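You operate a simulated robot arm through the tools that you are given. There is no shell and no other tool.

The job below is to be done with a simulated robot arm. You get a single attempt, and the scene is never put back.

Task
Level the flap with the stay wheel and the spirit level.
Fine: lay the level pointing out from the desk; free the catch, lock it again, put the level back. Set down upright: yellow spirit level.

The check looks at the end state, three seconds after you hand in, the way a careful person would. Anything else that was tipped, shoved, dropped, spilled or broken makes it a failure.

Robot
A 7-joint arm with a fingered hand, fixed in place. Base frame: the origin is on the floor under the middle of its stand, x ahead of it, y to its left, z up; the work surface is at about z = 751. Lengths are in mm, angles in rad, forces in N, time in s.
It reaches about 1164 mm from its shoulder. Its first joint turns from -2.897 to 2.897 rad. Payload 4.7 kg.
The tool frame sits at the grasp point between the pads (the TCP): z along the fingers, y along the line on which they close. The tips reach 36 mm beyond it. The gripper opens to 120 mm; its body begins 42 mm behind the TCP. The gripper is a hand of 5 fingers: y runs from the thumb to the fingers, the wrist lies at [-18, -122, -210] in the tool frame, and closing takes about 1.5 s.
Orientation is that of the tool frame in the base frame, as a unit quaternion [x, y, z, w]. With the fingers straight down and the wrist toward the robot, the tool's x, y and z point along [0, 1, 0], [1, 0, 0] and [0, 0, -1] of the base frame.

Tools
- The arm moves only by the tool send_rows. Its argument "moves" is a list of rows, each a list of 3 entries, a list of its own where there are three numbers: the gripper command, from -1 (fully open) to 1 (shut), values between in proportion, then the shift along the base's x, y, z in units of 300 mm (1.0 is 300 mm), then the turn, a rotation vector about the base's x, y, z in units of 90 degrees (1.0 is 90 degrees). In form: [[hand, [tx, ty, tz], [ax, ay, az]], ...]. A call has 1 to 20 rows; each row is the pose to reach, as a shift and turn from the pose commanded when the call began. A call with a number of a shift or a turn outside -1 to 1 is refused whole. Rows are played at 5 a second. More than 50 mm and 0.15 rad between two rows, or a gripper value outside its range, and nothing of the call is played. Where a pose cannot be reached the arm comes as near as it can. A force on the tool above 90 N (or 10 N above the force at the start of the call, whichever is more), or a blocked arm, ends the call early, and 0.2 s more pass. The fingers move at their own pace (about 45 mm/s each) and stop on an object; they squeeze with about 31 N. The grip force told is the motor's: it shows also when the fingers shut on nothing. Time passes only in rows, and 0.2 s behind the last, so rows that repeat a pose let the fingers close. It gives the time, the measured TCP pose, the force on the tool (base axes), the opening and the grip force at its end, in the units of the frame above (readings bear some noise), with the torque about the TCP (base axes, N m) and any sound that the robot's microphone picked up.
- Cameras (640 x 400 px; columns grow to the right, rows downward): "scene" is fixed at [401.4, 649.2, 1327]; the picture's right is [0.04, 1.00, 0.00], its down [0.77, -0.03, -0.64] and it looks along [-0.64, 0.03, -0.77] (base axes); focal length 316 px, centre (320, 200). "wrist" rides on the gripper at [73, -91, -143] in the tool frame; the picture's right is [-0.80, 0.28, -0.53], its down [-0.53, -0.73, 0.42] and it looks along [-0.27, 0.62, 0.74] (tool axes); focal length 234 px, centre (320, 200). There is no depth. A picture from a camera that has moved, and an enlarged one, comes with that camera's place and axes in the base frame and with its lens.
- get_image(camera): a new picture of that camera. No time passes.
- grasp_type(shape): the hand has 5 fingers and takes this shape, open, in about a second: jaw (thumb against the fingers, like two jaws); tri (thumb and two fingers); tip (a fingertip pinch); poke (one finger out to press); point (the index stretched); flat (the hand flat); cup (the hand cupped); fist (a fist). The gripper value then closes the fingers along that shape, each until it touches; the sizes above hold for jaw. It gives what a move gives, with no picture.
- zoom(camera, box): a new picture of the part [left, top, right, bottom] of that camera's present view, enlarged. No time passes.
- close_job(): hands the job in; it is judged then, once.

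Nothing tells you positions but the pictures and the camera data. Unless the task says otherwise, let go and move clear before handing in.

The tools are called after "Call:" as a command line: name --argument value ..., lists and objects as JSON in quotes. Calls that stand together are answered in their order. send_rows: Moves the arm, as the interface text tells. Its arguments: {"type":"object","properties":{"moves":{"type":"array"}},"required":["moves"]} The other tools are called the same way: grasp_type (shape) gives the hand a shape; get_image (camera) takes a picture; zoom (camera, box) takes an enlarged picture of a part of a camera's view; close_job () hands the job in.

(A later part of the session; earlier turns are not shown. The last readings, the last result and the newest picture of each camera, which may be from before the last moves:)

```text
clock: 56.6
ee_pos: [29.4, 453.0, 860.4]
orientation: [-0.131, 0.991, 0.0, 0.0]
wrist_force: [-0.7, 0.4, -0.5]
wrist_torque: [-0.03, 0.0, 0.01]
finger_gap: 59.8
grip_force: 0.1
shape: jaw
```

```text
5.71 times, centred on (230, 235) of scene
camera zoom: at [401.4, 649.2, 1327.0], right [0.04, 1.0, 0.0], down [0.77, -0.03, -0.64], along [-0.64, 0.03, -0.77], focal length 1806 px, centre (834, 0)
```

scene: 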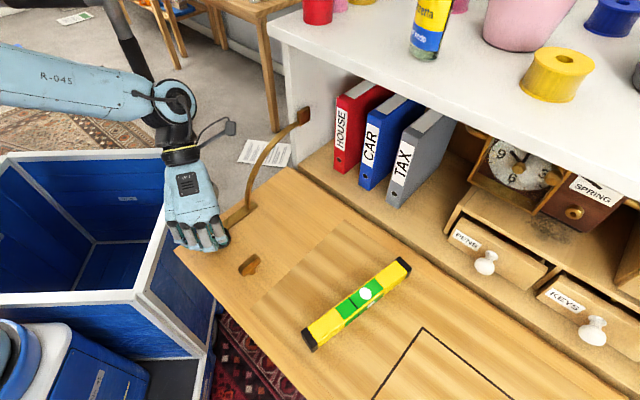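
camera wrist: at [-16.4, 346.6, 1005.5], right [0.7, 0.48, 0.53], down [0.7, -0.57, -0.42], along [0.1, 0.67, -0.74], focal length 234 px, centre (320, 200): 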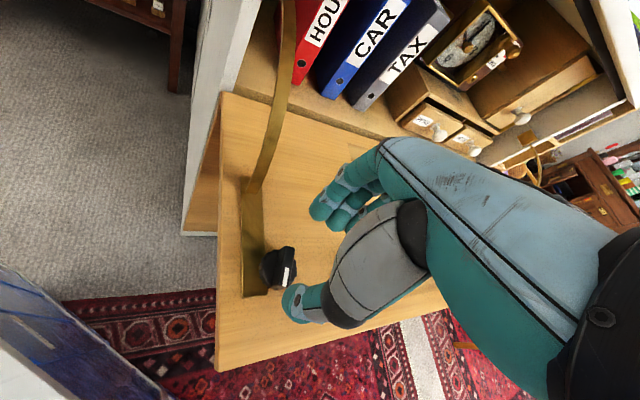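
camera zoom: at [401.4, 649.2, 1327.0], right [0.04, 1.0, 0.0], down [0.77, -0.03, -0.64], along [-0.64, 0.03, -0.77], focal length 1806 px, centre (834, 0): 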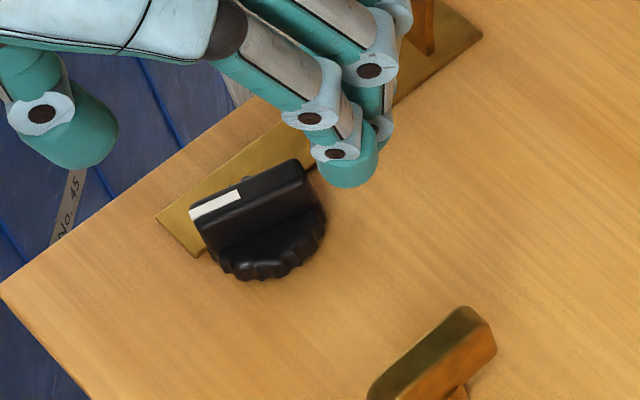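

The bubble stayed put when released. The wheel bar is now at about -59° (it slipped a little in the fingers), so I'll turn the hand to be square to it at about 211° and regrip.

Call:
send_rows --moves '[[0, [0, 0, 0], [0, 0, 0.08]], [0, [0, 0, 0], [0, 0, 0.16]], [0, [0, 0, 0], [0, 0, 0.24]], [0, [0, 0, 0], [0, 0, 0.32]], [0, [0, 0, 0], [0, 0, 0.4]], [0, [0, 0, 0], [0, 0, 0.48]], [0, [0, 0, 0], [0, 0, 0.56]], [0, [0, 0, 0], [0, 0, 0.64]], [0, [0, 0, 0], [0, 0, 0.72]], [0, [0, 0, 0], [0, 0, 0.8]], [0, [0.003, 0.002, 0], [0, 0, 0.88]], [0, [0.006, 0.004, 0], [0, 0, 0.96]], [0, [0.006, 0.004, 0], [0, 0, 1.0]]]'

Call:
send_rows --moves '[[0, [0, 0, -0.04], [0, 0, 0.06]], [0, [0, 0, -0.08], [0, 0, 0.12]], [0, [0, 0, -0.12], [0, 0, 0.18]], [0, [0, 0, -0.12], [0, 0, 0.18]]]'

Call:
get_image --camera "wrist"

Call:
get_image --camera "scene"

```text
clock: 59.4
ee_pos: [32.4, 455.8, 862.8]
orientation: [0.794, -0.608, 0.0, 0.0]
wrist_force: [-0.3, -0.4, -0.1]
wrist_torque: [0.0, 0.04, 0.02]
finger_gap: 59.7
grip_force: 0.1
shape: jaw
```

```text
clock: 60.4
ee_pos: [33.0, 454.3, 825.0]
orientation: [0.872, -0.49, 0.0, 0.0]
wrist_force: [0.5, 0.1, 0.0]
wrist_torque: [0.0, 0.02, 0.03]
finger_gap: 59.7
grip_force: 0.0
shape: jaw
```

```text
taken
camera wrist: at [147.5, 439.1, 969.6], right [-0.66, 0.54, 0.53], down [0.35, 0.84, -0.42], along [-0.67, -0.09, -0.74], focal length 234 px, centre (320, 200)
```

wrist: 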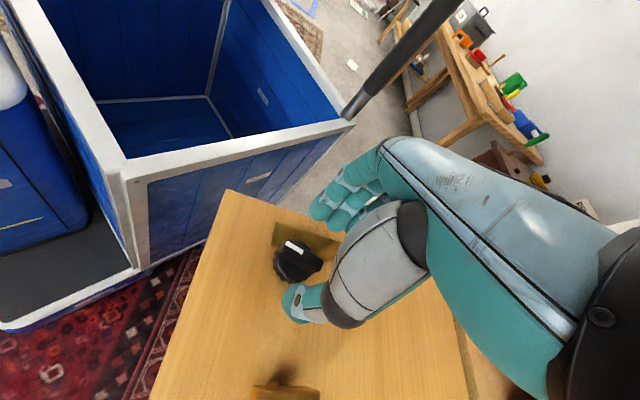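

```text
taken
```

scene: 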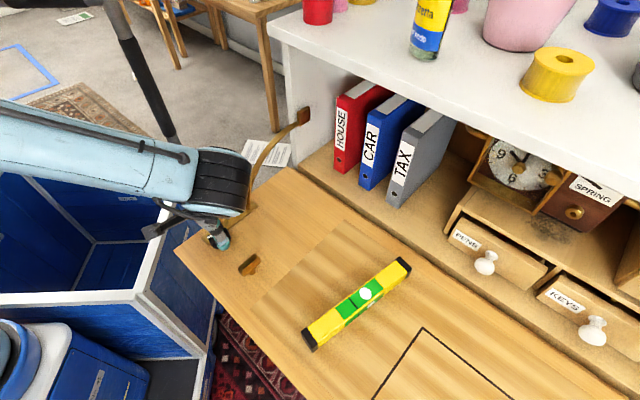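

Call:
zoom --camera "wrist" --box '[250, 200, 350, 300]'

```text
4.00 times, centred on (300, 250) of wrist
camera zoom: at [147.5, 439.1, 969.6], right [-0.66, 0.54, 0.53], down [0.35, 0.84, -0.42], along [-0.67, -0.09, -0.74], focal length 937 px, centre (400, 0)
```

zoom: 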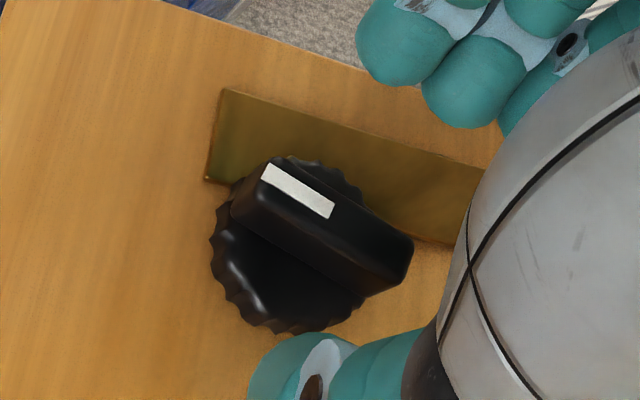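

Well aligned with the bar. Descending and gripping.

Call:
send_rows --moves '[[0, [-0.003, 0, -0.04], [0, 0, 0]], [0, [-0.003, 0, -0.082], [0, 0, 0]], [0.3, [-0.003, 0, -0.082], [0, 0, 0]], [0.5, [-0.003, 0, -0.082], [0, 0, 0]], [0.7, [-0.003, 0, -0.082], [0, 0, 0]], [1, [-0.003, 0, -0.082], [0, 0, 0]], [1, [-0.003, 0, -0.082], [0, 0, 0]], [1, [-0.003, 0, -0.082], [0, 0, 0]], [1, [-0.003, 0, -0.082], [0, 0, 0]]]'

Call:
zoom --camera "wrist" --box '[250, 190, 370, 310]'

Call:
zoom --camera "scene" --box '[335, 270, 385, 310]'

```text
clock: 62.4
ee_pos: [30.5, 452.8, 800.5]
orientation: [0.871, -0.491, 0.0, 0.0]
wrist_force: [-0.3, 1.0, 2.2]
wrist_torque: [0.02, 0.17, 0.03]
finger_gap: 15.5
grip_force: 31.1
shape: jaw
```

```text
3.33 times, centred on (310, 250) of wrist
camera zoom: at [147.0, 439.0, 944.6], right [-0.66, 0.54, 0.53], down [0.35, 0.83, -0.42], along [-0.67, -0.09, -0.74], focal length 781 px, centre (353, 33)
```

zoom: 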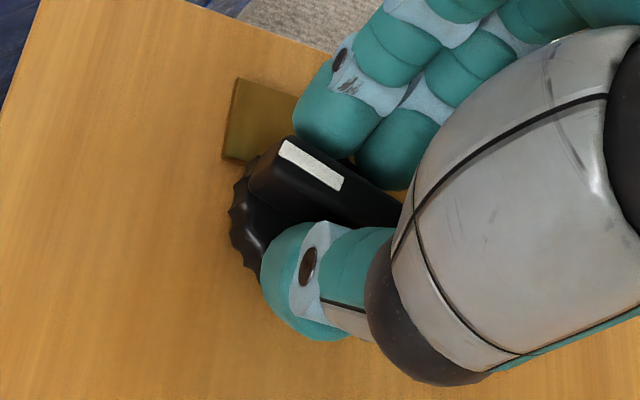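

```text
10.00 times, centred on (360, 290) of scene
camera zoom: at [401.4, 649.2, 1327.0], right [0.04, 1.0, 0.0], down [0.77, -0.03, -0.64], along [-0.64, 0.03, -0.77], focal length 3160 px, centre (-80, -700)
```

zoom: 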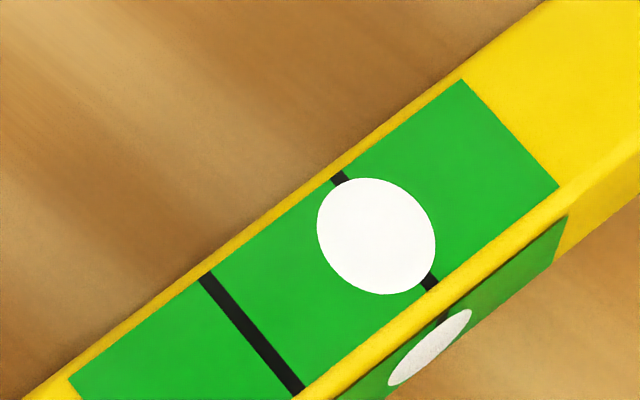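

Gripped again (15.5 mm). I'll turn clockwise about 55° and re-read the bubble.

Call:
send_rows --moves '[[1, [0, 0, 0], [0, 0, -0.07]], [1, [0, 0, 0.001], [0, 0, -0.14]], [1, [0, 0, 0.002], [0, 0, -0.21]], [1, [0, 0, 0.003], [0, 0, -0.28]], [1, [0, 0, 0.004], [0, 0, -0.35]], [1, [0, 0, 0.005], [0, 0, -0.42]], [1, [0, 0, 0.006], [0, 0, -0.49]], [1, [0, 0, 0.007], [0, 0, -0.56]], [1, [0, 0, 0.007], [0, 0, -0.56]]]'

Call:
zoom --camera "scene" --box '[335, 270, 385, 310]'

Call:
zoom --camera "wrist" --box '[250, 190, 370, 310]'

```text
clock: 64.4
ee_pos: [32.3, 453.7, 803.8]
orientation: [-0.578, 0.816, 0.001, 0.0]
wrist_force: [-4.1, -13.3, 30.6]
wrist_torque: [-0.56, 0.49, 0.22]
finger_gap: 15.0
grip_force: 30.7
shape: jaw
```

```text
10.00 times, centred on (360, 290) of scene
camera zoom: at [401.4, 649.2, 1327.0], right [0.04, 1.0, 0.0], down [0.77, -0.03, -0.64], along [-0.64, 0.03, -0.77], focal length 3160 px, centre (-80, -700)
```

zoom: 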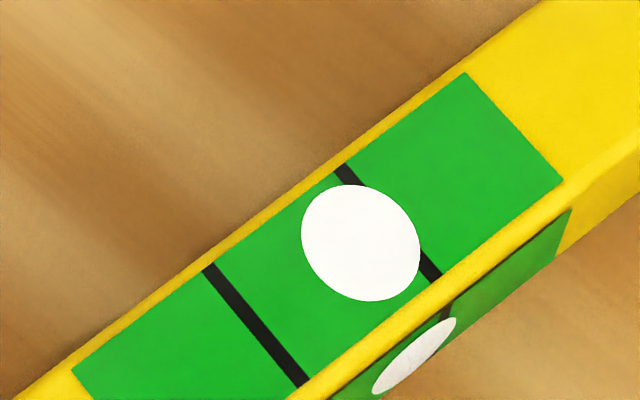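

```text
3.33 times, centred on (310, 250) of wrist
camera zoom: at [93.4, 355.9, 947.4], right [0.0, 0.85, 0.53], down [0.87, 0.26, -0.42], along [-0.5, 0.46, -0.74], focal length 781 px, centre (353, 33)
```

zoom: 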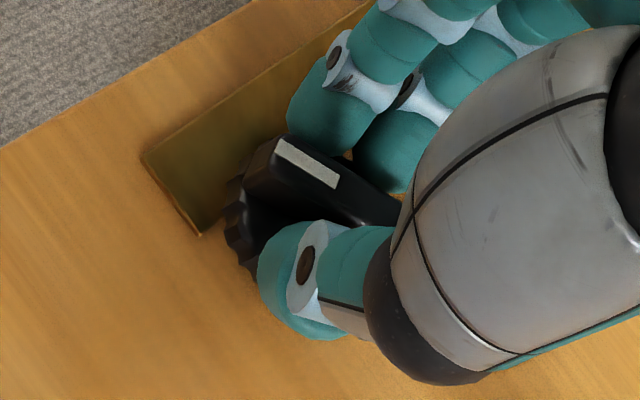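

The bubble is approaching centre (about 50 of the original 125 px left) but the rising flap is pressing up on the fingers (30 N). I'll rise more with it and turn another ~75° clockwise.

Call:
send_rows --moves '[[1, [0, 0, 0.006], [0, 0, 0]], [1, [0, 0, 0.0075], [0, 0, -0.07]], [1, [0, 0, 0.009], [0, 0, -0.14]], [1, [0, 0, 0.0105], [0, 0, -0.21]], [1, [0, 0, 0.012], [0, 0, -0.28]], [1, [0, 0, 0.0135], [0, 0, -0.35]], [1, [0, 0, 0.015], [0, 0, -0.42]], [1, [0, 0, 0.0165], [0, 0, -0.49]], [1, [0, 0, 0.018], [0, 0, -0.56]], [1, [0, 0, 0.0195], [0, 0, -0.63]], [1, [0, 0, 0.021], [0, 0, -0.7]], [1, [0, 0, 0.021], [0, 0, -0.7]]]'

Call:
zoom --camera "scene" --box '[335, 270, 385, 310]'

Call:
zoom --camera "wrist" --box '[250, 190, 370, 310]'

```text
clock: 67.0
ee_pos: [31.4, 454.5, 810.2]
orientation: [-0.067, 0.998, 0.0, 0.0]
wrist_force: [-1.4, -10.2, 7.2]
wrist_torque: [-0.53, 0.06, 0.17]
finger_gap: 13.8
grip_force: 31.0
shape: jaw
```

```text
10.00 times, centred on (360, 290) of scene
camera zoom: at [401.4, 649.2, 1327.0], right [0.04, 1.0, 0.0], down [0.77, -0.03, -0.64], along [-0.64, 0.03, -0.77], focal length 3160 px, centre (-80, -700)
```

zoom: 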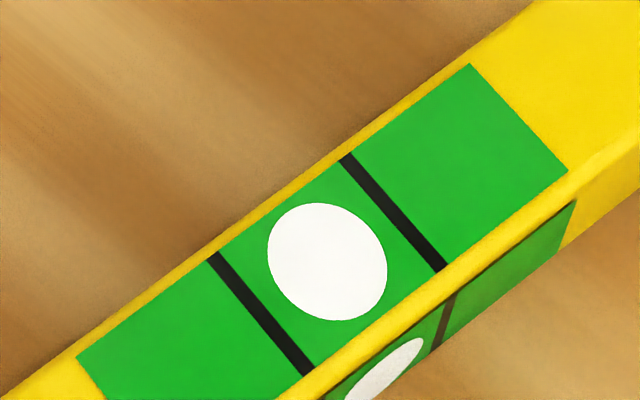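

```text
3.33 times, centred on (310, 250) of wrist
camera zoom: at [-28.6, 353.8, 952.6], right [0.76, 0.39, 0.53], down [0.63, -0.65, -0.42], along [0.18, 0.65, -0.74], focal length 781 px, centre (353, 33)
```

zoom: 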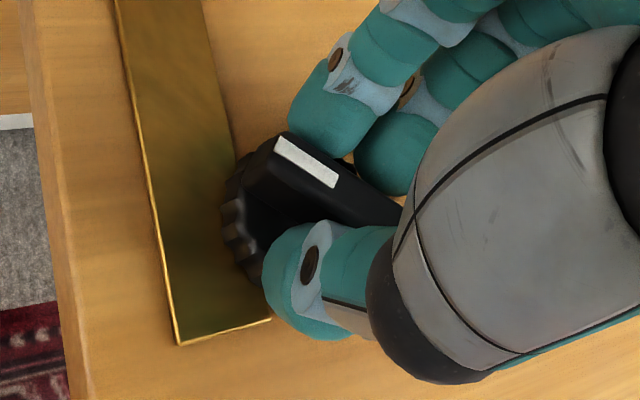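

The bubble now sits almost exactly between the marks. I'll release gently, lift, and read it again at higher zoom.

Call:
send_rows --moves '[[0.7, [0, 0, 0], [0, 0, 0]], [0.4, [0, 0, 0], [0, 0, 0]], [0.1, [0, 0, 0], [0, 0, 0]], [0, [0, 0, 0], [0, 0, 0]], [0, [0, 0, 0.05], [0, 0, 0]], [0, [0, 0, 0.12], [0, 0, 0]], [0, [0, 0, 0.2], [0, 0, 0]], [0, [0, 0, 0.25], [0, 0, 0]], [0, [0, 0, 0.25], [0, 0, 0]]]'

Call:
zoom --camera "scene" --box '[345, 282, 375, 302]'

Call:
zoom --camera "scene" --box '[335, 270, 385, 310]'

Call:
get_image --camera "scene"

```text
clock: 69.0
ee_pos: [30.6, 454.3, 885.5]
orientation: [-0.068, 0.998, 0.0, -0.001]
wrist_force: [0.9, 0.3, 0.4]
wrist_torque: [0.0, -0.02, 0.02]
finger_gap: 59.5
grip_force: 0.2
shape: jaw
```

```text
16.00 times, centred on (360, 292) of scene
camera zoom: at [401.4, 649.2, 1327.0], right [0.04, 1.0, 0.0], down [0.77, -0.03, -0.64], along [-0.64, 0.03, -0.77], focal length 5056 px, centre (-320, -1272)
```

zoom: 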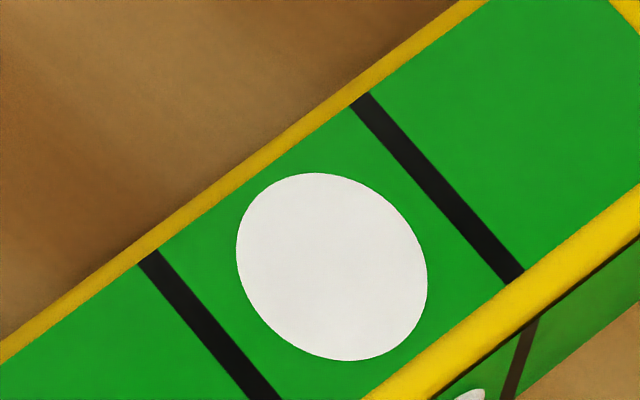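

```text
10.00 times, centred on (360, 290) of scene
camera zoom: at [401.4, 649.2, 1327.0], right [0.04, 1.0, 0.0], down [0.77, -0.03, -0.64], along [-0.64, 0.03, -0.77], focal length 3160 px, centre (-80, -700)
```

zoom: 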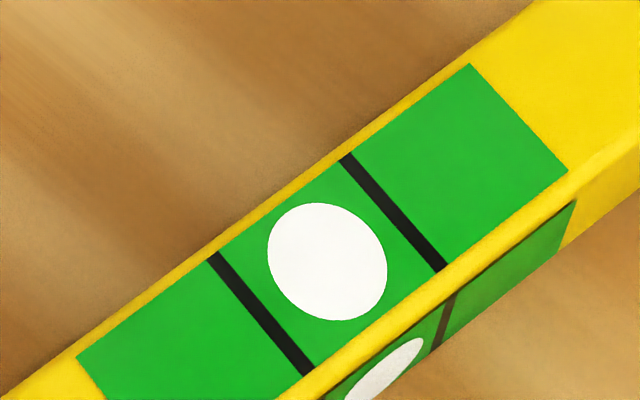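

```text
taken
```

scene: 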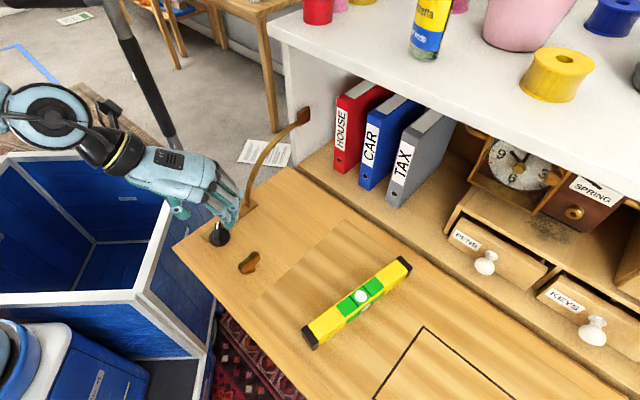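

The bubble is centred to within about 1% of the mark spacing after release, so the flap is level. Now I'll lock the catch again: move the hand over it, turned square to its present direction (about 136°).

Call:
send_rows --moves '[[0, [0.01, 0.01, 0.01], [0, 0, 0.08]], [0, [0.02, 0.02, 0.02], [0, 0, 0.16]], [0, [0.04, 0.04, 0.02], [0, 0, 0.24]], [0, [0.06, 0.06, 0.02], [0, 0, 0.32]], [0, [0.08, 0.08, 0.02], [0, 0, 0.4]], [0, [0.1, 0.1, 0.02], [0, 0, 0.48]], [0, [0.12, 0.12, 0.02], [0, 0, 0.56]], [0, [0.14, 0.14, 0.02], [0, 0, 0.64]], [0, [0.16, 0.17, 0.02], [0, 0, 0.72]], [0, [0.18, 0.2, 0.02], [0, 0, 0.8]], [0, [0.2, 0.22, 0.02], [0, 0, 0.88]], [0, [0.22, 0.24, 0.02], [0, 0, 0.95]]]'

Call:
send_rows --moves '[[0, [0, 0, 0], [0, 0, 0.08]], [0, [0, 0, 0], [0, 0, 0.16]], [0, [0.01, 0.005, 0], [0, 0, 0.24]], [0, [0.015, 0.01, 0], [0, 0, 0.32]], [0, [0.018, 0.01, 0], [0, 0, 0.4]], [0, [0.018, 0.01, 0], [0, 0, 0.47]], [0, [0.018, 0.01, 0], [0, 0, 0.47]]]'

Call:
get_image --camera "wrist"

Call:
get_image --camera "scene"

```text
clock: 71.6
ee_pos: [97.8, 525.5, 889.5]
orientation: [0.728, -0.685, 0.0, 0.0]
wrist_force: [0.0, 0.2, -0.2]
wrist_torque: [0.04, -0.01, -0.04]
finger_gap: 59.4
grip_force: 0.0
shape: jaw
```

```text
clock: 73.2
ee_pos: [104.0, 529.1, 889.6]
orientation: [0.926, -0.377, 0.001, 0.0]
wrist_force: [-0.2, -1.3, 0.1]
wrist_torque: [0.01, 0.01, 0.0]
finger_gap: 59.6
grip_force: 0.0
shape: jaw
```

```text
taken
camera wrist: at [218.1, 544.1, 1034.2], right [-0.77, 0.36, 0.53], down [0.13, 0.9, -0.42], along [-0.62, -0.26, -0.74], focal length 234 px, centre (320, 200)
```

wrist: 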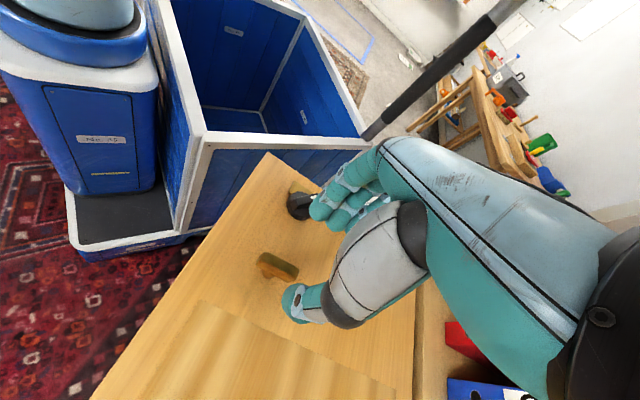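

```text
taken
```

scene: 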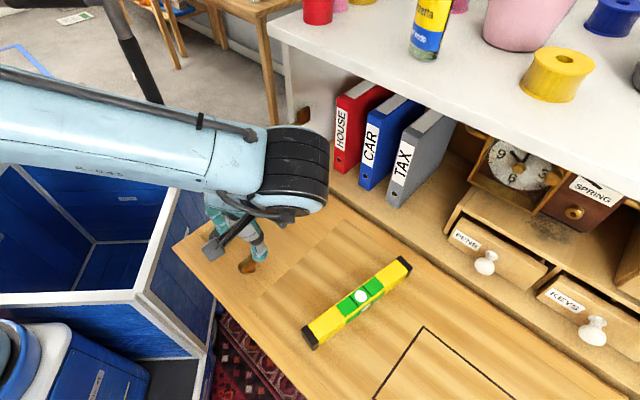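

Call:
zoom --camera "wrist" --box '[230, 220, 330, 310]'

Call:
zoom --camera "scene" --box '[210, 235, 280, 285]'

```text
4.44 times, centred on (280, 265) of wrist
camera zoom: at [218.1, 544.1, 1034.2], right [-0.77, 0.36, 0.53], down [0.13, 0.9, -0.42], along [-0.62, -0.26, -0.74], focal length 1041 px, centre (498, -89)
```

zoom: 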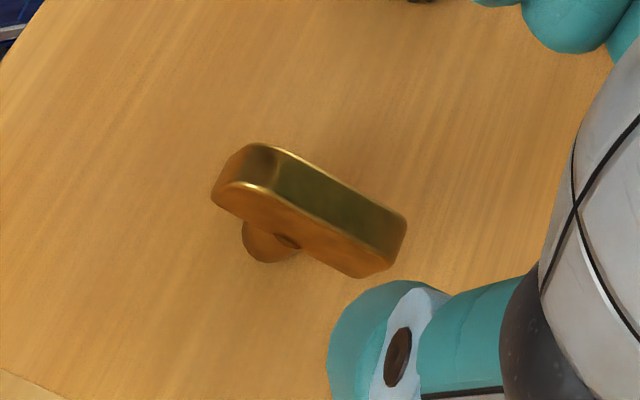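

```text
8.00 times, centred on (245, 260) of scene
camera zoom: at [401.4, 649.2, 1327.0], right [0.04, 1.0, 0.0], down [0.77, -0.03, -0.64], along [-0.64, 0.03, -0.77], focal length 2528 px, centre (920, -280)
```

zoom: 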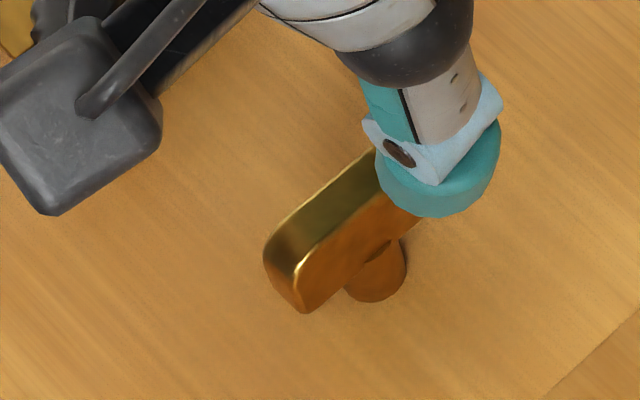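

The catch appears a few mm to the robot side of the TCP; I'll shift by about 4 mm, lower partway and recheck the alignment.

Call:
send_rows --moves '[[0, [-0.008, -0.003, -0.06], [0, 0, 0]], [0, [-0.015, -0.005, -0.12], [0, 0, 0]], [0, [-0.015, -0.005, -0.18], [0, 0, 0]], [0, [-0.015, -0.005, -0.18], [0, 0, 0]]]'

Call:
get_image --camera "wrist"

Call:
zoom --camera "wrist" --box '[250, 200, 350, 300]'

```text
clock: 74.2
ee_pos: [96.8, 527.3, 835.6]
orientation: [0.926, -0.378, 0.0, 0.0]
wrist_force: [0.8, -0.9, 0.8]
wrist_torque: [-0.02, -0.02, 0.04]
finger_gap: 59.6
grip_force: 0.1
shape: jaw
```

```text
taken
camera wrist: at [211.7, 542.1, 979.7], right [-0.77, 0.36, 0.53], down [0.13, 0.9, -0.42], along [-0.62, -0.26, -0.74], focal length 234 px, centre (320, 200)
```

wrist: 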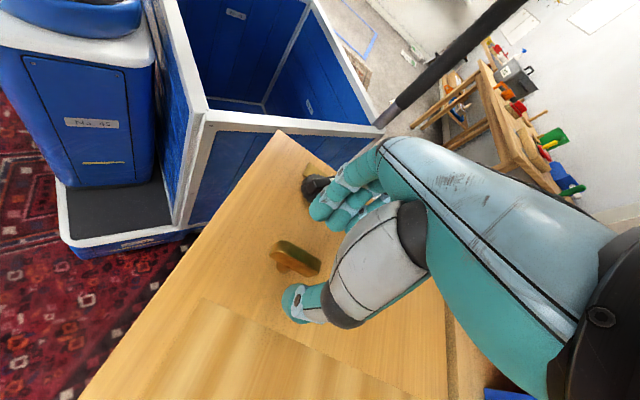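

```text
4.00 times, centred on (300, 250) of wrist
camera zoom: at [211.7, 542.1, 979.7], right [-0.77, 0.36, 0.53], down [0.13, 0.9, -0.42], along [-0.62, -0.26, -0.74], focal length 937 px, centre (400, 0)
```

zoom: 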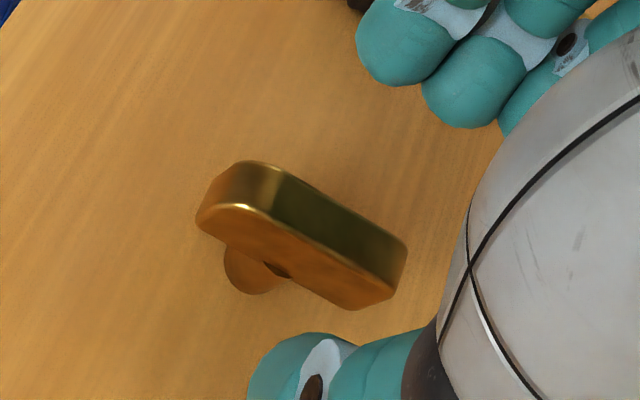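

Now the catch is centred under the TCP. Descending to grip it (the flap is about 10 mm higher here than before).

Call:
send_rows --moves '[[0, [0, 0, -0.04], [0, 0, 0]], [0, [0, 0, -0.08], [0, 0, 0]], [0, [0, 0, -0.098], [0, 0, 0]], [0, [0, 0, -0.098], [0, 0, 0]]]'

Call:
zoom --camera "wrist" --box '[250, 190, 370, 310]'

```text
clock: 75.2
ee_pos: [96.9, 526.8, 806.6]
orientation: [0.926, -0.378, 0.001, 0.0]
wrist_force: [-0.3, -0.2, 0.4]
wrist_torque: [0.01, 0.03, 0.0]
finger_gap: 59.4
grip_force: 0.1
shape: jaw
```

```text
3.33 times, centred on (310, 250) of wrist
camera zoom: at [212.5, 541.4, 950.9], right [-0.77, 0.36, 0.53], down [0.13, 0.9, -0.42], along [-0.62, -0.26, -0.74], focal length 781 px, centre (353, 33)
```

zoom: 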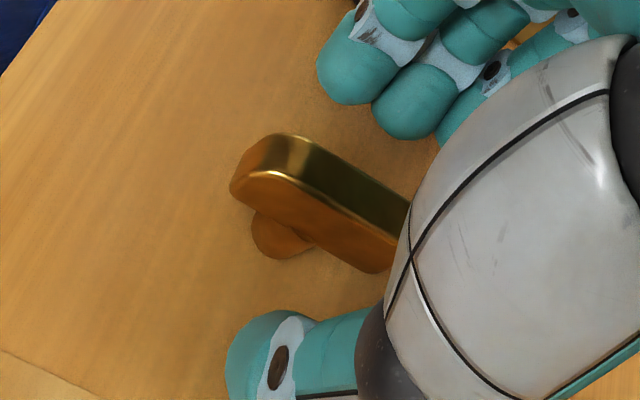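

Call:
send_rows --moves '[[0.3, [0, 0, 0], [0, 0, 0]], [0.6, [0, 0, 0], [0, 0, 0]], [0.8, [0, 0, 0], [0, 0, 0]], [1, [0, 0, 0], [0, 0, 0]], [1, [0, 0, 0], [0, 0, 0]], [1, [0, 0, 0], [0, 0, 0]], [1, [0, 0, 0], [0, 0, 0]]]'

Call:
zoom --camera "wrist" --box '[250, 190, 370, 310]'

Call:
zoom --camera "scene" --box '[335, 270, 385, 310]'

```text
clock: 76.8
ee_pos: [96.2, 526.4, 807.6]
orientation: [0.926, -0.378, 0.0, 0.001]
wrist_force: [6.0, 5.9, 1.4]
wrist_torque: [0.16, -0.17, 0.03]
finger_gap: 7.5
grip_force: 31.2
shape: jaw
```

```text
3.33 times, centred on (310, 250) of wrist
camera zoom: at [212.9, 541.5, 951.0], right [-0.77, 0.36, 0.53], down [0.13, 0.9, -0.42], along [-0.62, -0.26, -0.74], focal length 781 px, centre (353, 33)
```

zoom: 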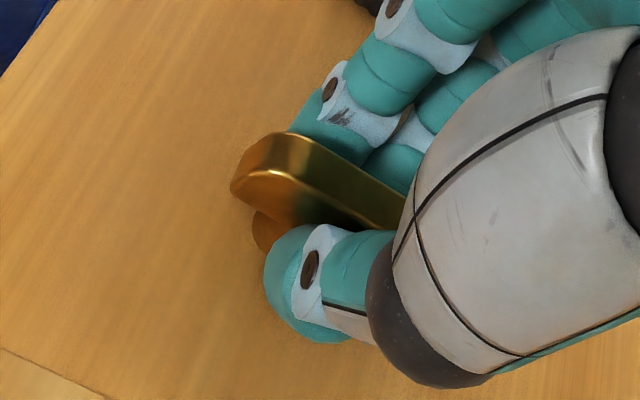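

```text
10.00 times, centred on (360, 290) of scene
camera zoom: at [401.4, 649.2, 1327.0], right [0.04, 1.0, 0.0], down [0.77, -0.03, -0.64], along [-0.64, 0.03, -0.77], focal length 3160 px, centre (-80, -700)
```

zoom: 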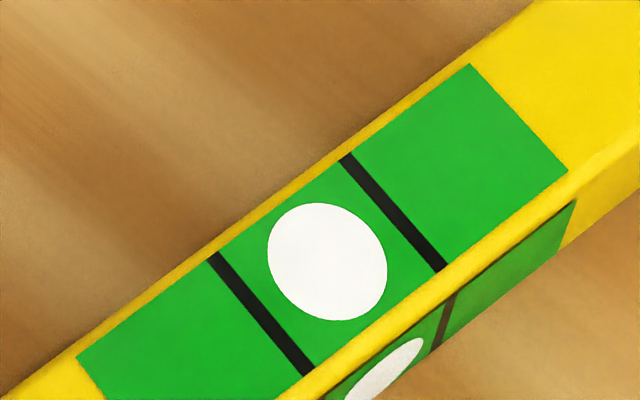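

Gripped again. I'll turn it back clockwise in steps, shifting to keep the side load low.

Call:
send_rows --moves '[[1, [0.005, 0.005, 0], [0, 0, -0.06]], [1, [0.006, 0.006, 0], [0, 0, -0.12]], [1, [0.006, 0.006, 0], [0, 0, -0.18]], [1, [0.006, 0.006, 0], [0, 0, -0.24]], [1, [0.006, 0.006, 0], [0, 0, -0.3]], [1, [0.006, 0.006, 0], [0, 0, -0.3]]]'

Call:
zoom --camera "wrist" --box '[250, 190, 370, 310]'

```text
clock: 78.2
ee_pos: [98.8, 529.9, 806.8]
orientation: [0.812, -0.583, 0.0, -0.001]
wrist_force: [-3.5, 1.6, 6.6]
wrist_torque: [0.03, 0.08, 0.04]
finger_gap: 7.4
grip_force: 31.6
shape: jaw
```

```text
3.33 times, centred on (310, 250) of wrist
camera zoom: at [209.0, 489.4, 950.8], right [-0.52, 0.67, 0.53], down [0.53, 0.74, -0.42], along [-0.67, 0.06, -0.74], focal length 781 px, centre (353, 33)
```

zoom: 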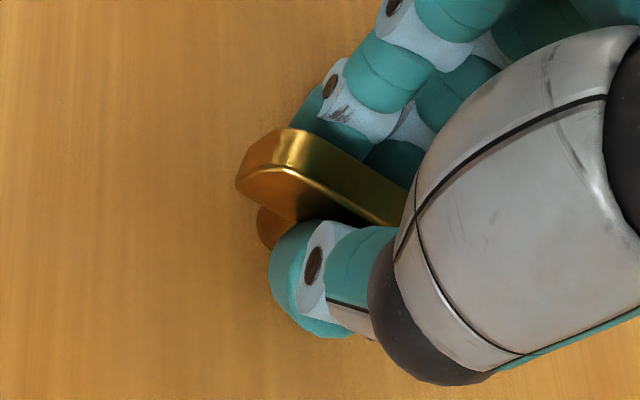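

The bar follows. Continuing clockwise.

Call:
send_rows --moves '[[1, [0, 0, 0], [0, 0, -0.07]], [1, [0, 0, 0], [0, 0, -0.14]], [1, [0, 0, 0], [0, 0, -0.21]], [1, [0, 0, 0], [0, 0, -0.28]], [1, [0, 0, 0], [0, 0, -0.35]], [1, [0, 0, 0], [0, 0, -0.42]], [1, [0, 0, 0], [0, 0, -0.49]], [1, [0, 0, 0], [0, 0, -0.55]], [1, [0, 0, 0], [0, 0, -0.55]]]'

Call:
zoom --camera "wrist" --box '[250, 190, 370, 310]'

```text
clock: 80.2
ee_pos: [100.8, 529.7, 806.4]
orientation: [-0.493, 0.87, 0.0, -0.001]
wrist_force: [9.6, 1.9, 10.1]
wrist_torque: [0.02, -0.36, 0.09]
finger_gap: 7.2
grip_force: 30.8
shape: jaw
```

```text
3.33 times, centred on (310, 250) of wrist
camera zoom: at [141.3, 420.8, 950.6], right [0.17, 0.83, 0.53], down [0.9, 0.08, -0.42], along [-0.4, 0.55, -0.74], focal length 781 px, centre (353, 33)
```

zoom: 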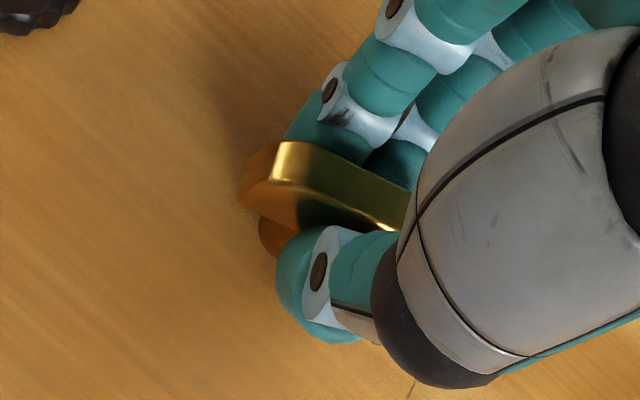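

The bar is lagging the hand by about 10° but still turning. I'll continue clockwise until it meets its stop.

Call:
send_rows --moves '[[1, [0.003, 0, 0.003], [0, 0, -0.06]], [1, [0.004, 0, 0.005], [0, 0, -0.12]], [1, [0.004, 0, 0.005], [0, 0, -0.18]], [1, [0.004, 0, 0.005], [0, 0, -0.24]], [1, [0.004, 0, 0.005], [0, 0, -0.24]]]'

Call:
zoom --camera "wrist" --box '[250, 190, 370, 310]'

Call:
zoom --camera "scene" --box '[335, 270, 385, 310]'

```text
clock: 81.4
ee_pos: [101.8, 528.2, 807.5]
orientation: [-0.321, 0.947, 0.001, 0.0]
wrist_force: [7.3, 5.4, -0.6]
wrist_torque: [0.21, -0.19, 0.04]
finger_gap: 7.4
grip_force: 30.6
shape: jaw
```

```text
3.33 times, centred on (310, 250) of wrist
camera zoom: at [99.1, 413.0, 951.3], right [0.47, 0.71, 0.52], down [0.87, -0.26, -0.42], along [-0.17, 0.65, -0.74], focal length 781 px, centre (353, 33)
```

zoom: 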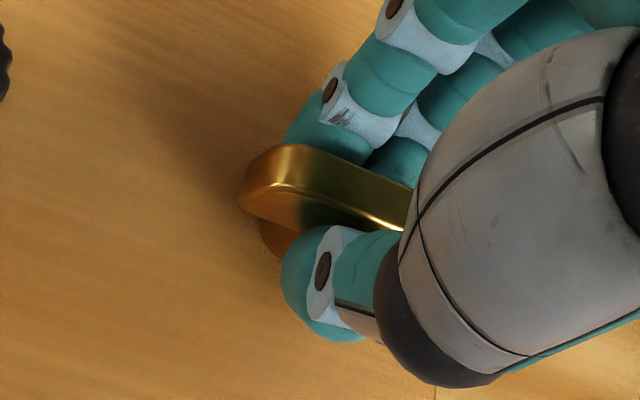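

```text
10.00 times, centred on (360, 290) of scene
camera zoom: at [401.4, 649.2, 1327.0], right [0.04, 1.0, 0.0], down [0.77, -0.03, -0.64], along [-0.64, 0.03, -0.77], focal length 3160 px, centre (-80, -700)
```

zoom: 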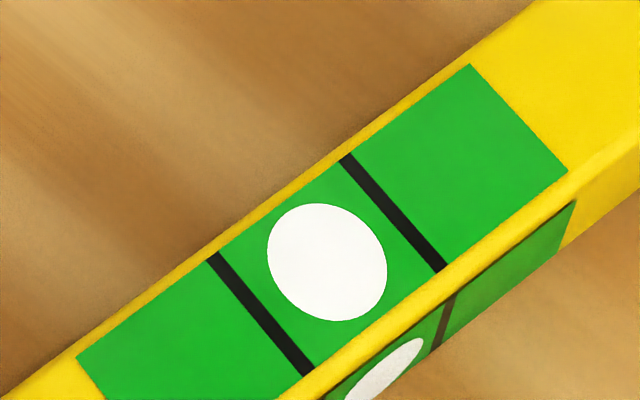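

The bar is now near 47°. I'll push a little further to be sure it's against its locked stop.

Call:
send_rows --moves '[[1, [0.002, 0.001, 0], [0, 0, -0.06]], [1, [0.003, 0.002, 0], [0, 0, -0.12]], [1, [0.003, 0.002, 0], [0, 0, -0.16]], [1, [0.003, 0.002, 0], [0, 0, -0.16]]]'

Call:
zoom --camera "wrist" --box '[250, 190, 370, 310]'

```text
clock: 82.4
ee_pos: [100.7, 529.9, 807.0]
orientation: [-0.201, 0.98, 0.0, 0.0]
wrist_force: [-8.5, 1.2, 0.9]
wrist_torque: [0.14, 0.2, 0.28]
finger_gap: 7.9
grip_force: 31.1
shape: jaw
```

```text
3.33 times, centred on (310, 250) of wrist
camera zoom: at [70.0, 417.6, 951.4], right [0.63, 0.57, 0.52], down [0.78, -0.46, -0.42], along [0.0, 0.68, -0.74], focal length 781 px, centre (353, 33)
```

zoom: 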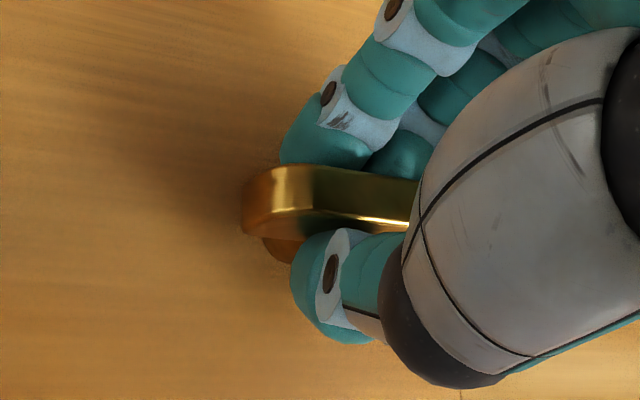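

The bar stays at about 45° while the hand slips past it with torque rising – it's at the locked stop, parallel to the hinge as before. I'll let go, lift, and check catch and bubble.

Call:
send_rows --moves '[[1, [0, 0, 0], [0, 0, 0.1]], [0.7, [0, 0, 0], [0, 0, 0.1]], [0.4, [0, 0, 0], [0, 0, 0.1]], [0.1, [0, 0, 0], [0, 0, 0.1]], [0, [0, 0, 0], [0, 0, 0.1]], [0, [0, 0, 0.05], [0, 0, 0.1]], [0, [0, 0, 0.13], [0, 0, 0.1]], [0, [0, 0, 0.24], [0, 0, 0.1]], [-0.2, [0.05, 0.05, 0.36], [0, 0, 0.1]], [-0.3, [0.1, 0.1, 0.42], [0, 0, 0.1]], [-0.3, [0.1, 0.1, 0.42], [0, 0, 0.1]]]'

Call:
get_image --camera "wrist"

Call:
get_image --camera "scene"

Call:
zoom --camera "scene" --box '[345, 282, 375, 302]'

```text
refused: row 1 steps farther than a row can; nothing moved
```

```text
taken
camera wrist: at [70.0, 417.6, 951.4], right [0.63, 0.57, 0.52], down [0.78, -0.46, -0.42], along [0.0, 0.68, -0.74], focal length 234 px, centre (320, 200)
```

wrist: 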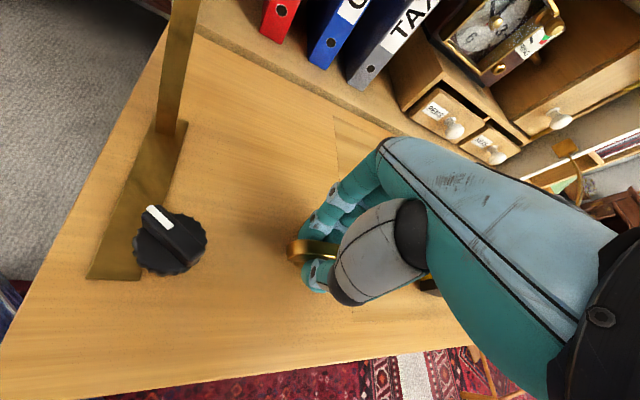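

```text
taken
```

scene: 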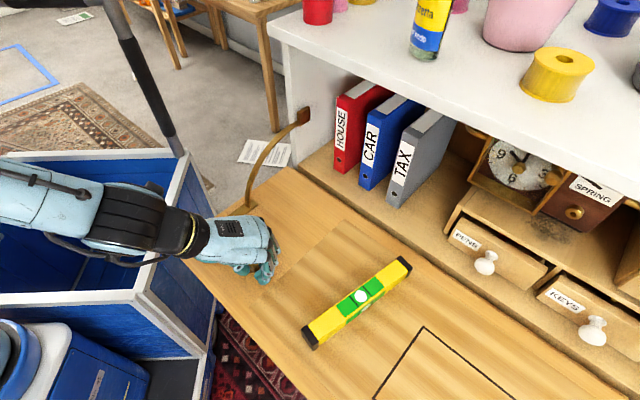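

```text
16.00 times, centred on (360, 292) of scene
camera zoom: at [401.4, 649.2, 1327.0], right [0.04, 1.0, 0.0], down [0.77, -0.03, -0.64], along [-0.64, 0.03, -0.77], focal length 5056 px, centre (-320, -1272)
```

zoom: 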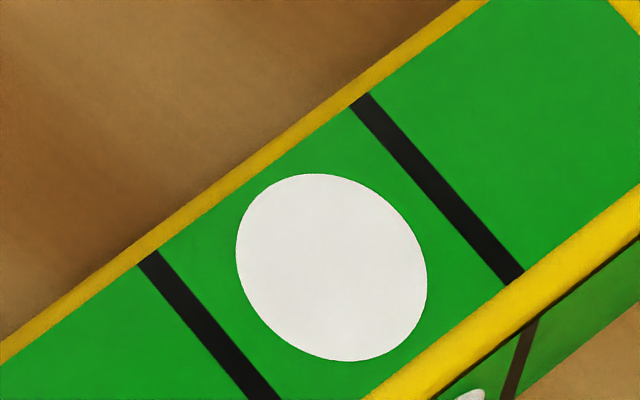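

That call was refused (first row's turn too big); nothing moved. The bubble is still centred. I'll open directly without turning and lift.

Call:
send_rows --moves '[[0.8, [0, 0, 0], [0, 0, 0]], [0.6, [0, 0, 0], [0, 0, 0]], [0.3, [0, 0, 0], [0, 0, 0]], [0.1, [0, 0, 0], [0, 0, 0]], [0, [0, 0, 0], [0, 0, 0]], [0, [0, 0, 0.05], [0, 0, 0]], [0, [0, 0, 0.13], [0, 0, 0]], [0, [0, 0, 0.24], [0, 0, 0]], [-0.2, [0, 0, 0.36], [0, 0, 0]], [-0.3, [0, 0, 0.42], [0, 0, 0]], [-0.3, [0, 0, 0.42], [0, 0, 0]]]'

Call:
get_image --camera "wrist"

Call:
get_image --camera "scene"

Call:
zoom --camera "scene" --box '[345, 282, 375, 302]'

```text
clock: 84.8
ee_pos: [103.7, 529.4, 933.0]
orientation: [-0.2, 0.98, 0.0, 0.0]
wrist_force: [0.2, 0.2, 0.3]
wrist_torque: [0.0, -0.01, 0.02]
finger_gap: 77.3
grip_force: 0.0
shape: jaw
```

```text
taken
camera wrist: at [72.2, 417.0, 1077.5], right [0.63, 0.57, 0.53], down [0.78, -0.46, -0.42], along [0.0, 0.68, -0.74], focal length 234 px, centre (320, 200)
```

wrist: 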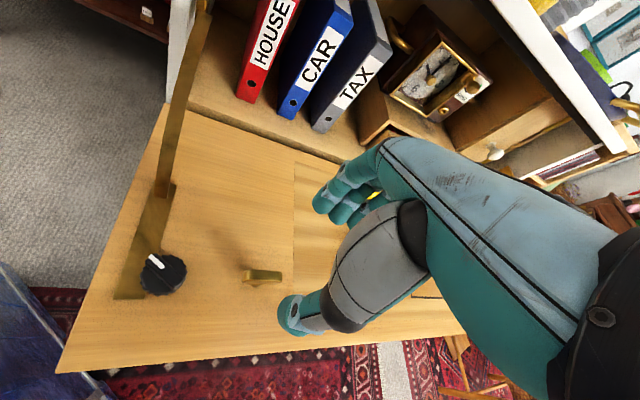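

```text
taken
```

scene: 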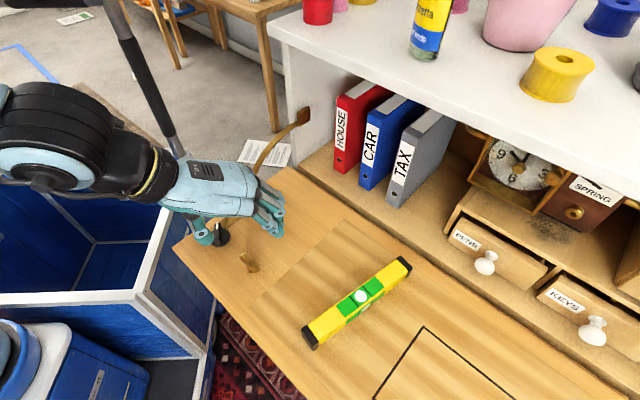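

```text
16.00 times, centred on (360, 292) of scene
camera zoom: at [401.4, 649.2, 1327.0], right [0.04, 1.0, 0.0], down [0.77, -0.03, -0.64], along [-0.64, 0.03, -0.77], focal length 5056 px, centre (-320, -1272)
```

zoom: 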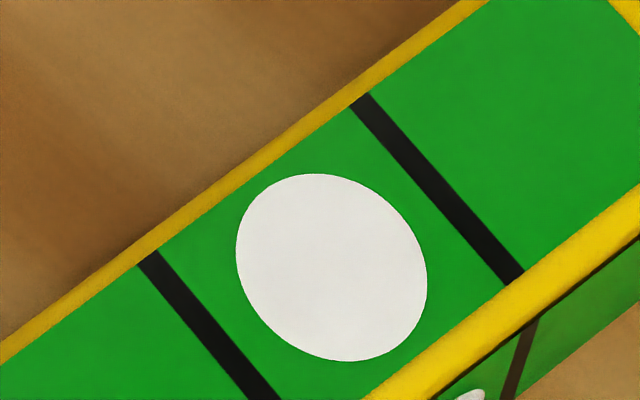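

Call:
zoom --camera "wrist" --box '[130, 230, 300, 310]'

Call:
zoom --camera "scene" --box '[195, 215, 275, 285]'

```text
3.76 times, centred on (215, 270) of wrist
camera zoom: at [72.2, 417.0, 1077.5], right [0.63, 0.57, 0.53], down [0.78, -0.46, -0.42], along [0.0, 0.68, -0.74], focal length 882 px, centre (715, -64)
```

zoom: 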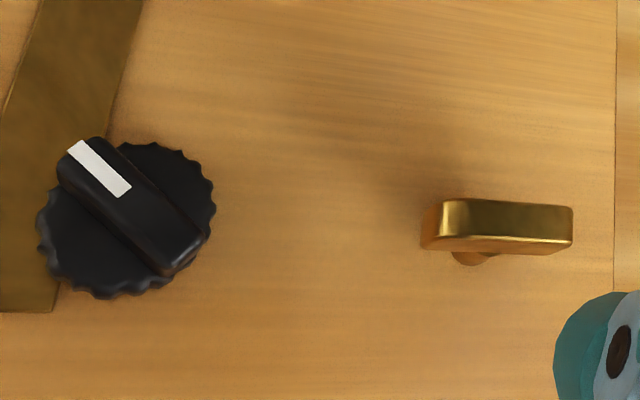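

```text
5.71 times, centred on (235, 250) of scene
camera zoom: at [401.4, 649.2, 1327.0], right [0.04, 1.0, 0.0], down [0.77, -0.03, -0.64], along [-0.64, 0.03, -0.77], focal length 1806 px, centre (806, -86)
```

zoom: 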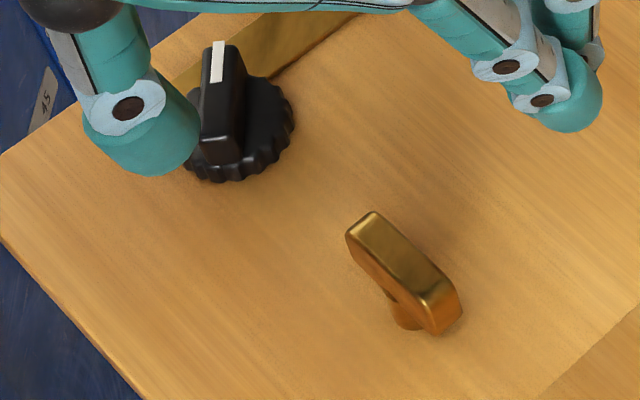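

The catch looks exactly as at the start (locked) and the bubble remains centred. Now I'll put the level back: first move over it with the same hand orientation as when I set it down.

Call:
send_rows --moves '[[-0.3, [0.01, 0.04, 0.02], [0, 0, -0.05]], [-0.4, [0.03, 0.1, 0.02], [0, 0, -0.11]], [-0.5, [0.05, 0.16, 0.02], [0, 0, -0.17]], [-0.5, [0.07, 0.22, 0.02], [0, 0, -0.23]], [-0.5, [0.09, 0.29, 0.02], [0, 0, -0.3]], [-0.5, [0.1, 0.36, 0.02], [0, 0, -0.37]], [-0.5, [0.12, 0.43, 0.0], [0, 0, -0.44]], [-0.5, [0.14, 0.5, -0.02], [0, 0, -0.51]], [-0.5, [0.16, 0.57, -0.04], [0, 0, -0.58]], [-0.5, [0.18, 0.64, -0.06], [0, 0, -0.65]], [-0.5, [0.2, 0.7, -0.1], [0, 0, -0.71]], [-0.5, [0.207, 0.741, -0.14], [0, 0, -0.757]], [-0.5, [0.207, 0.741, -0.14], [0, 0, -0.757]]]'

Call:
get_image --camera "wrist"

Call:
get_image --camera "scene"

```text
clock: 87.6
ee_pos: [164.2, 751.8, 891.2]
orientation: [0.383, 0.924, 0.001, 0.0]
wrist_force: [0.0, -0.6, 0.3]
wrist_torque: [-0.01, -0.02, 0.01]
finger_gap: 89.7
grip_force: 0.1
shape: jaw
```

```text
taken
camera wrist: at [48.1, 739.3, 1035.2], right [0.77, -0.37, 0.53], down [-0.14, -0.89, -0.42], along [0.63, 0.25, -0.74], focal length 234 px, centre (320, 200)
```

wrist: 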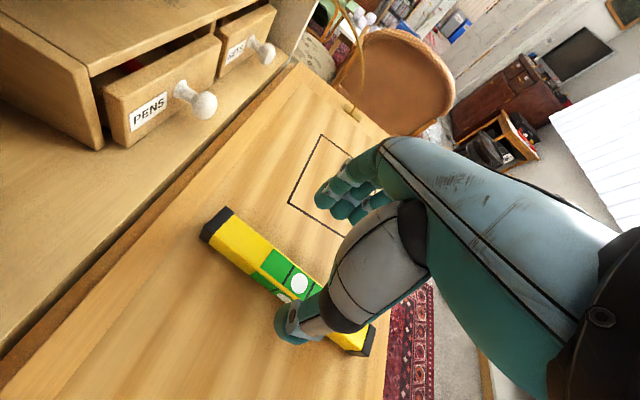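

```text
taken
```

scene: 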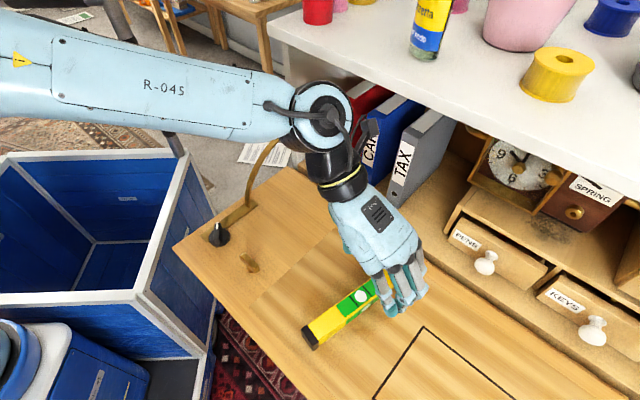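

Call:
send_rows --moves '[[-0.5, [0.004, 0, -0.08], [0, 0, 0]], [-0.5, [0.004, 0, -0.16], [0, 0, 0]], [-0.5, [0.004, 0, -0.22], [0, 0, 0]], [-0.5, [0.004, 0, -0.26], [0, 0, 0]], [-0.5, [0.004, 0, -0.295], [0, 0, 0]], [-0.5, [0.004, 0, -0.295], [0, 0, 0]]]'

Call:
get_image --camera "wrist"

Call:
zoom --camera "scene" --box '[300, 240, 430, 340]'

```text
clock: 89.0
ee_pos: [165.1, 752.6, 803.1]
orientation: [0.382, 0.924, -0.001, 0.0]
wrist_force: [-0.5, 0.2, -0.3]
wrist_torque: [0.02, -0.03, 0.03]
finger_gap: 89.7
grip_force: 0.1
shape: jaw
```

```text
taken
camera wrist: at [48.5, 739.7, 946.8], right [0.77, -0.37, 0.53], down [-0.14, -0.89, -0.42], along [0.63, 0.25, -0.74], focal length 234 px, centre (320, 200)
```

wrist: 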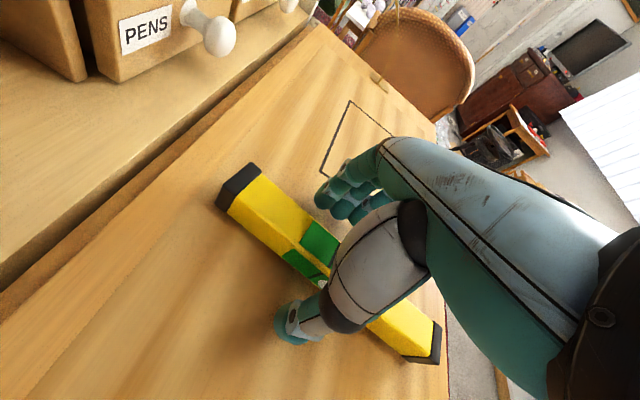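

```text
4.00 times, centred on (365, 290) of scene
camera zoom: at [401.4, 649.2, 1327.0], right [0.04, 1.0, 0.0], down [0.77, -0.03, -0.64], along [-0.64, 0.03, -0.77], focal length 1264 px, centre (140, -160)
```

zoom: 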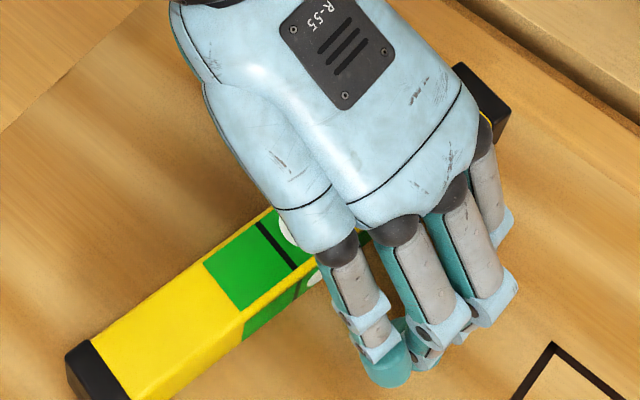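

Good straddle and no contact. I'll lower 3 mm and close on the level.

Call:
send_rows --moves '[[-0.5, [0, 0, -0.011], [0, 0, 0]], [0.0, [0, 0, -0.011], [0, 0, 0]], [0.3, [0, 0, -0.011], [0, 0, 0]], [0.6, [0, 0, -0.011], [0, 0, 0]], [1, [0, 0, -0.011], [0, 0, 0]], [1, [0, 0, -0.011], [0, 0, 0]], [1, [0, 0, -0.011], [0, 0, 0]], [1, [0, 0, -0.011], [0, 0, 0]]]'

Call:
get_image --camera "wrist"

```text
clock: 90.8
ee_pos: [165.5, 752.7, 799.2]
orientation: [0.383, 0.924, 0.0, 0.0]
wrist_force: [0.6, -1.1, 0.5]
wrist_torque: [0.0, -0.01, 0.0]
finger_gap: 27.1
grip_force: 31.3
shape: jaw
```

```text
taken
camera wrist: at [48.9, 739.9, 943.8], right [0.77, -0.37, 0.53], down [-0.14, -0.89, -0.42], along [0.63, 0.25, -0.74], focal length 234 px, centre (320, 200)
```

wrist: 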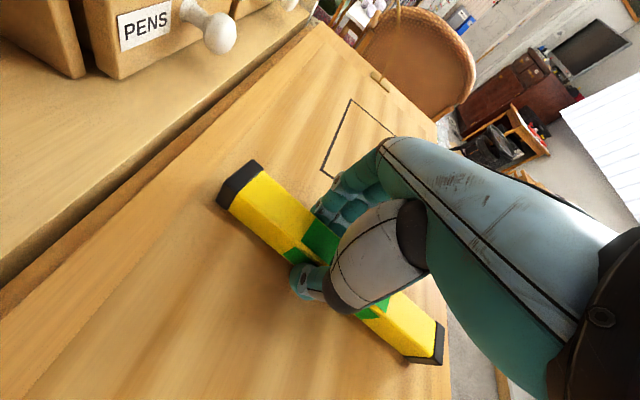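

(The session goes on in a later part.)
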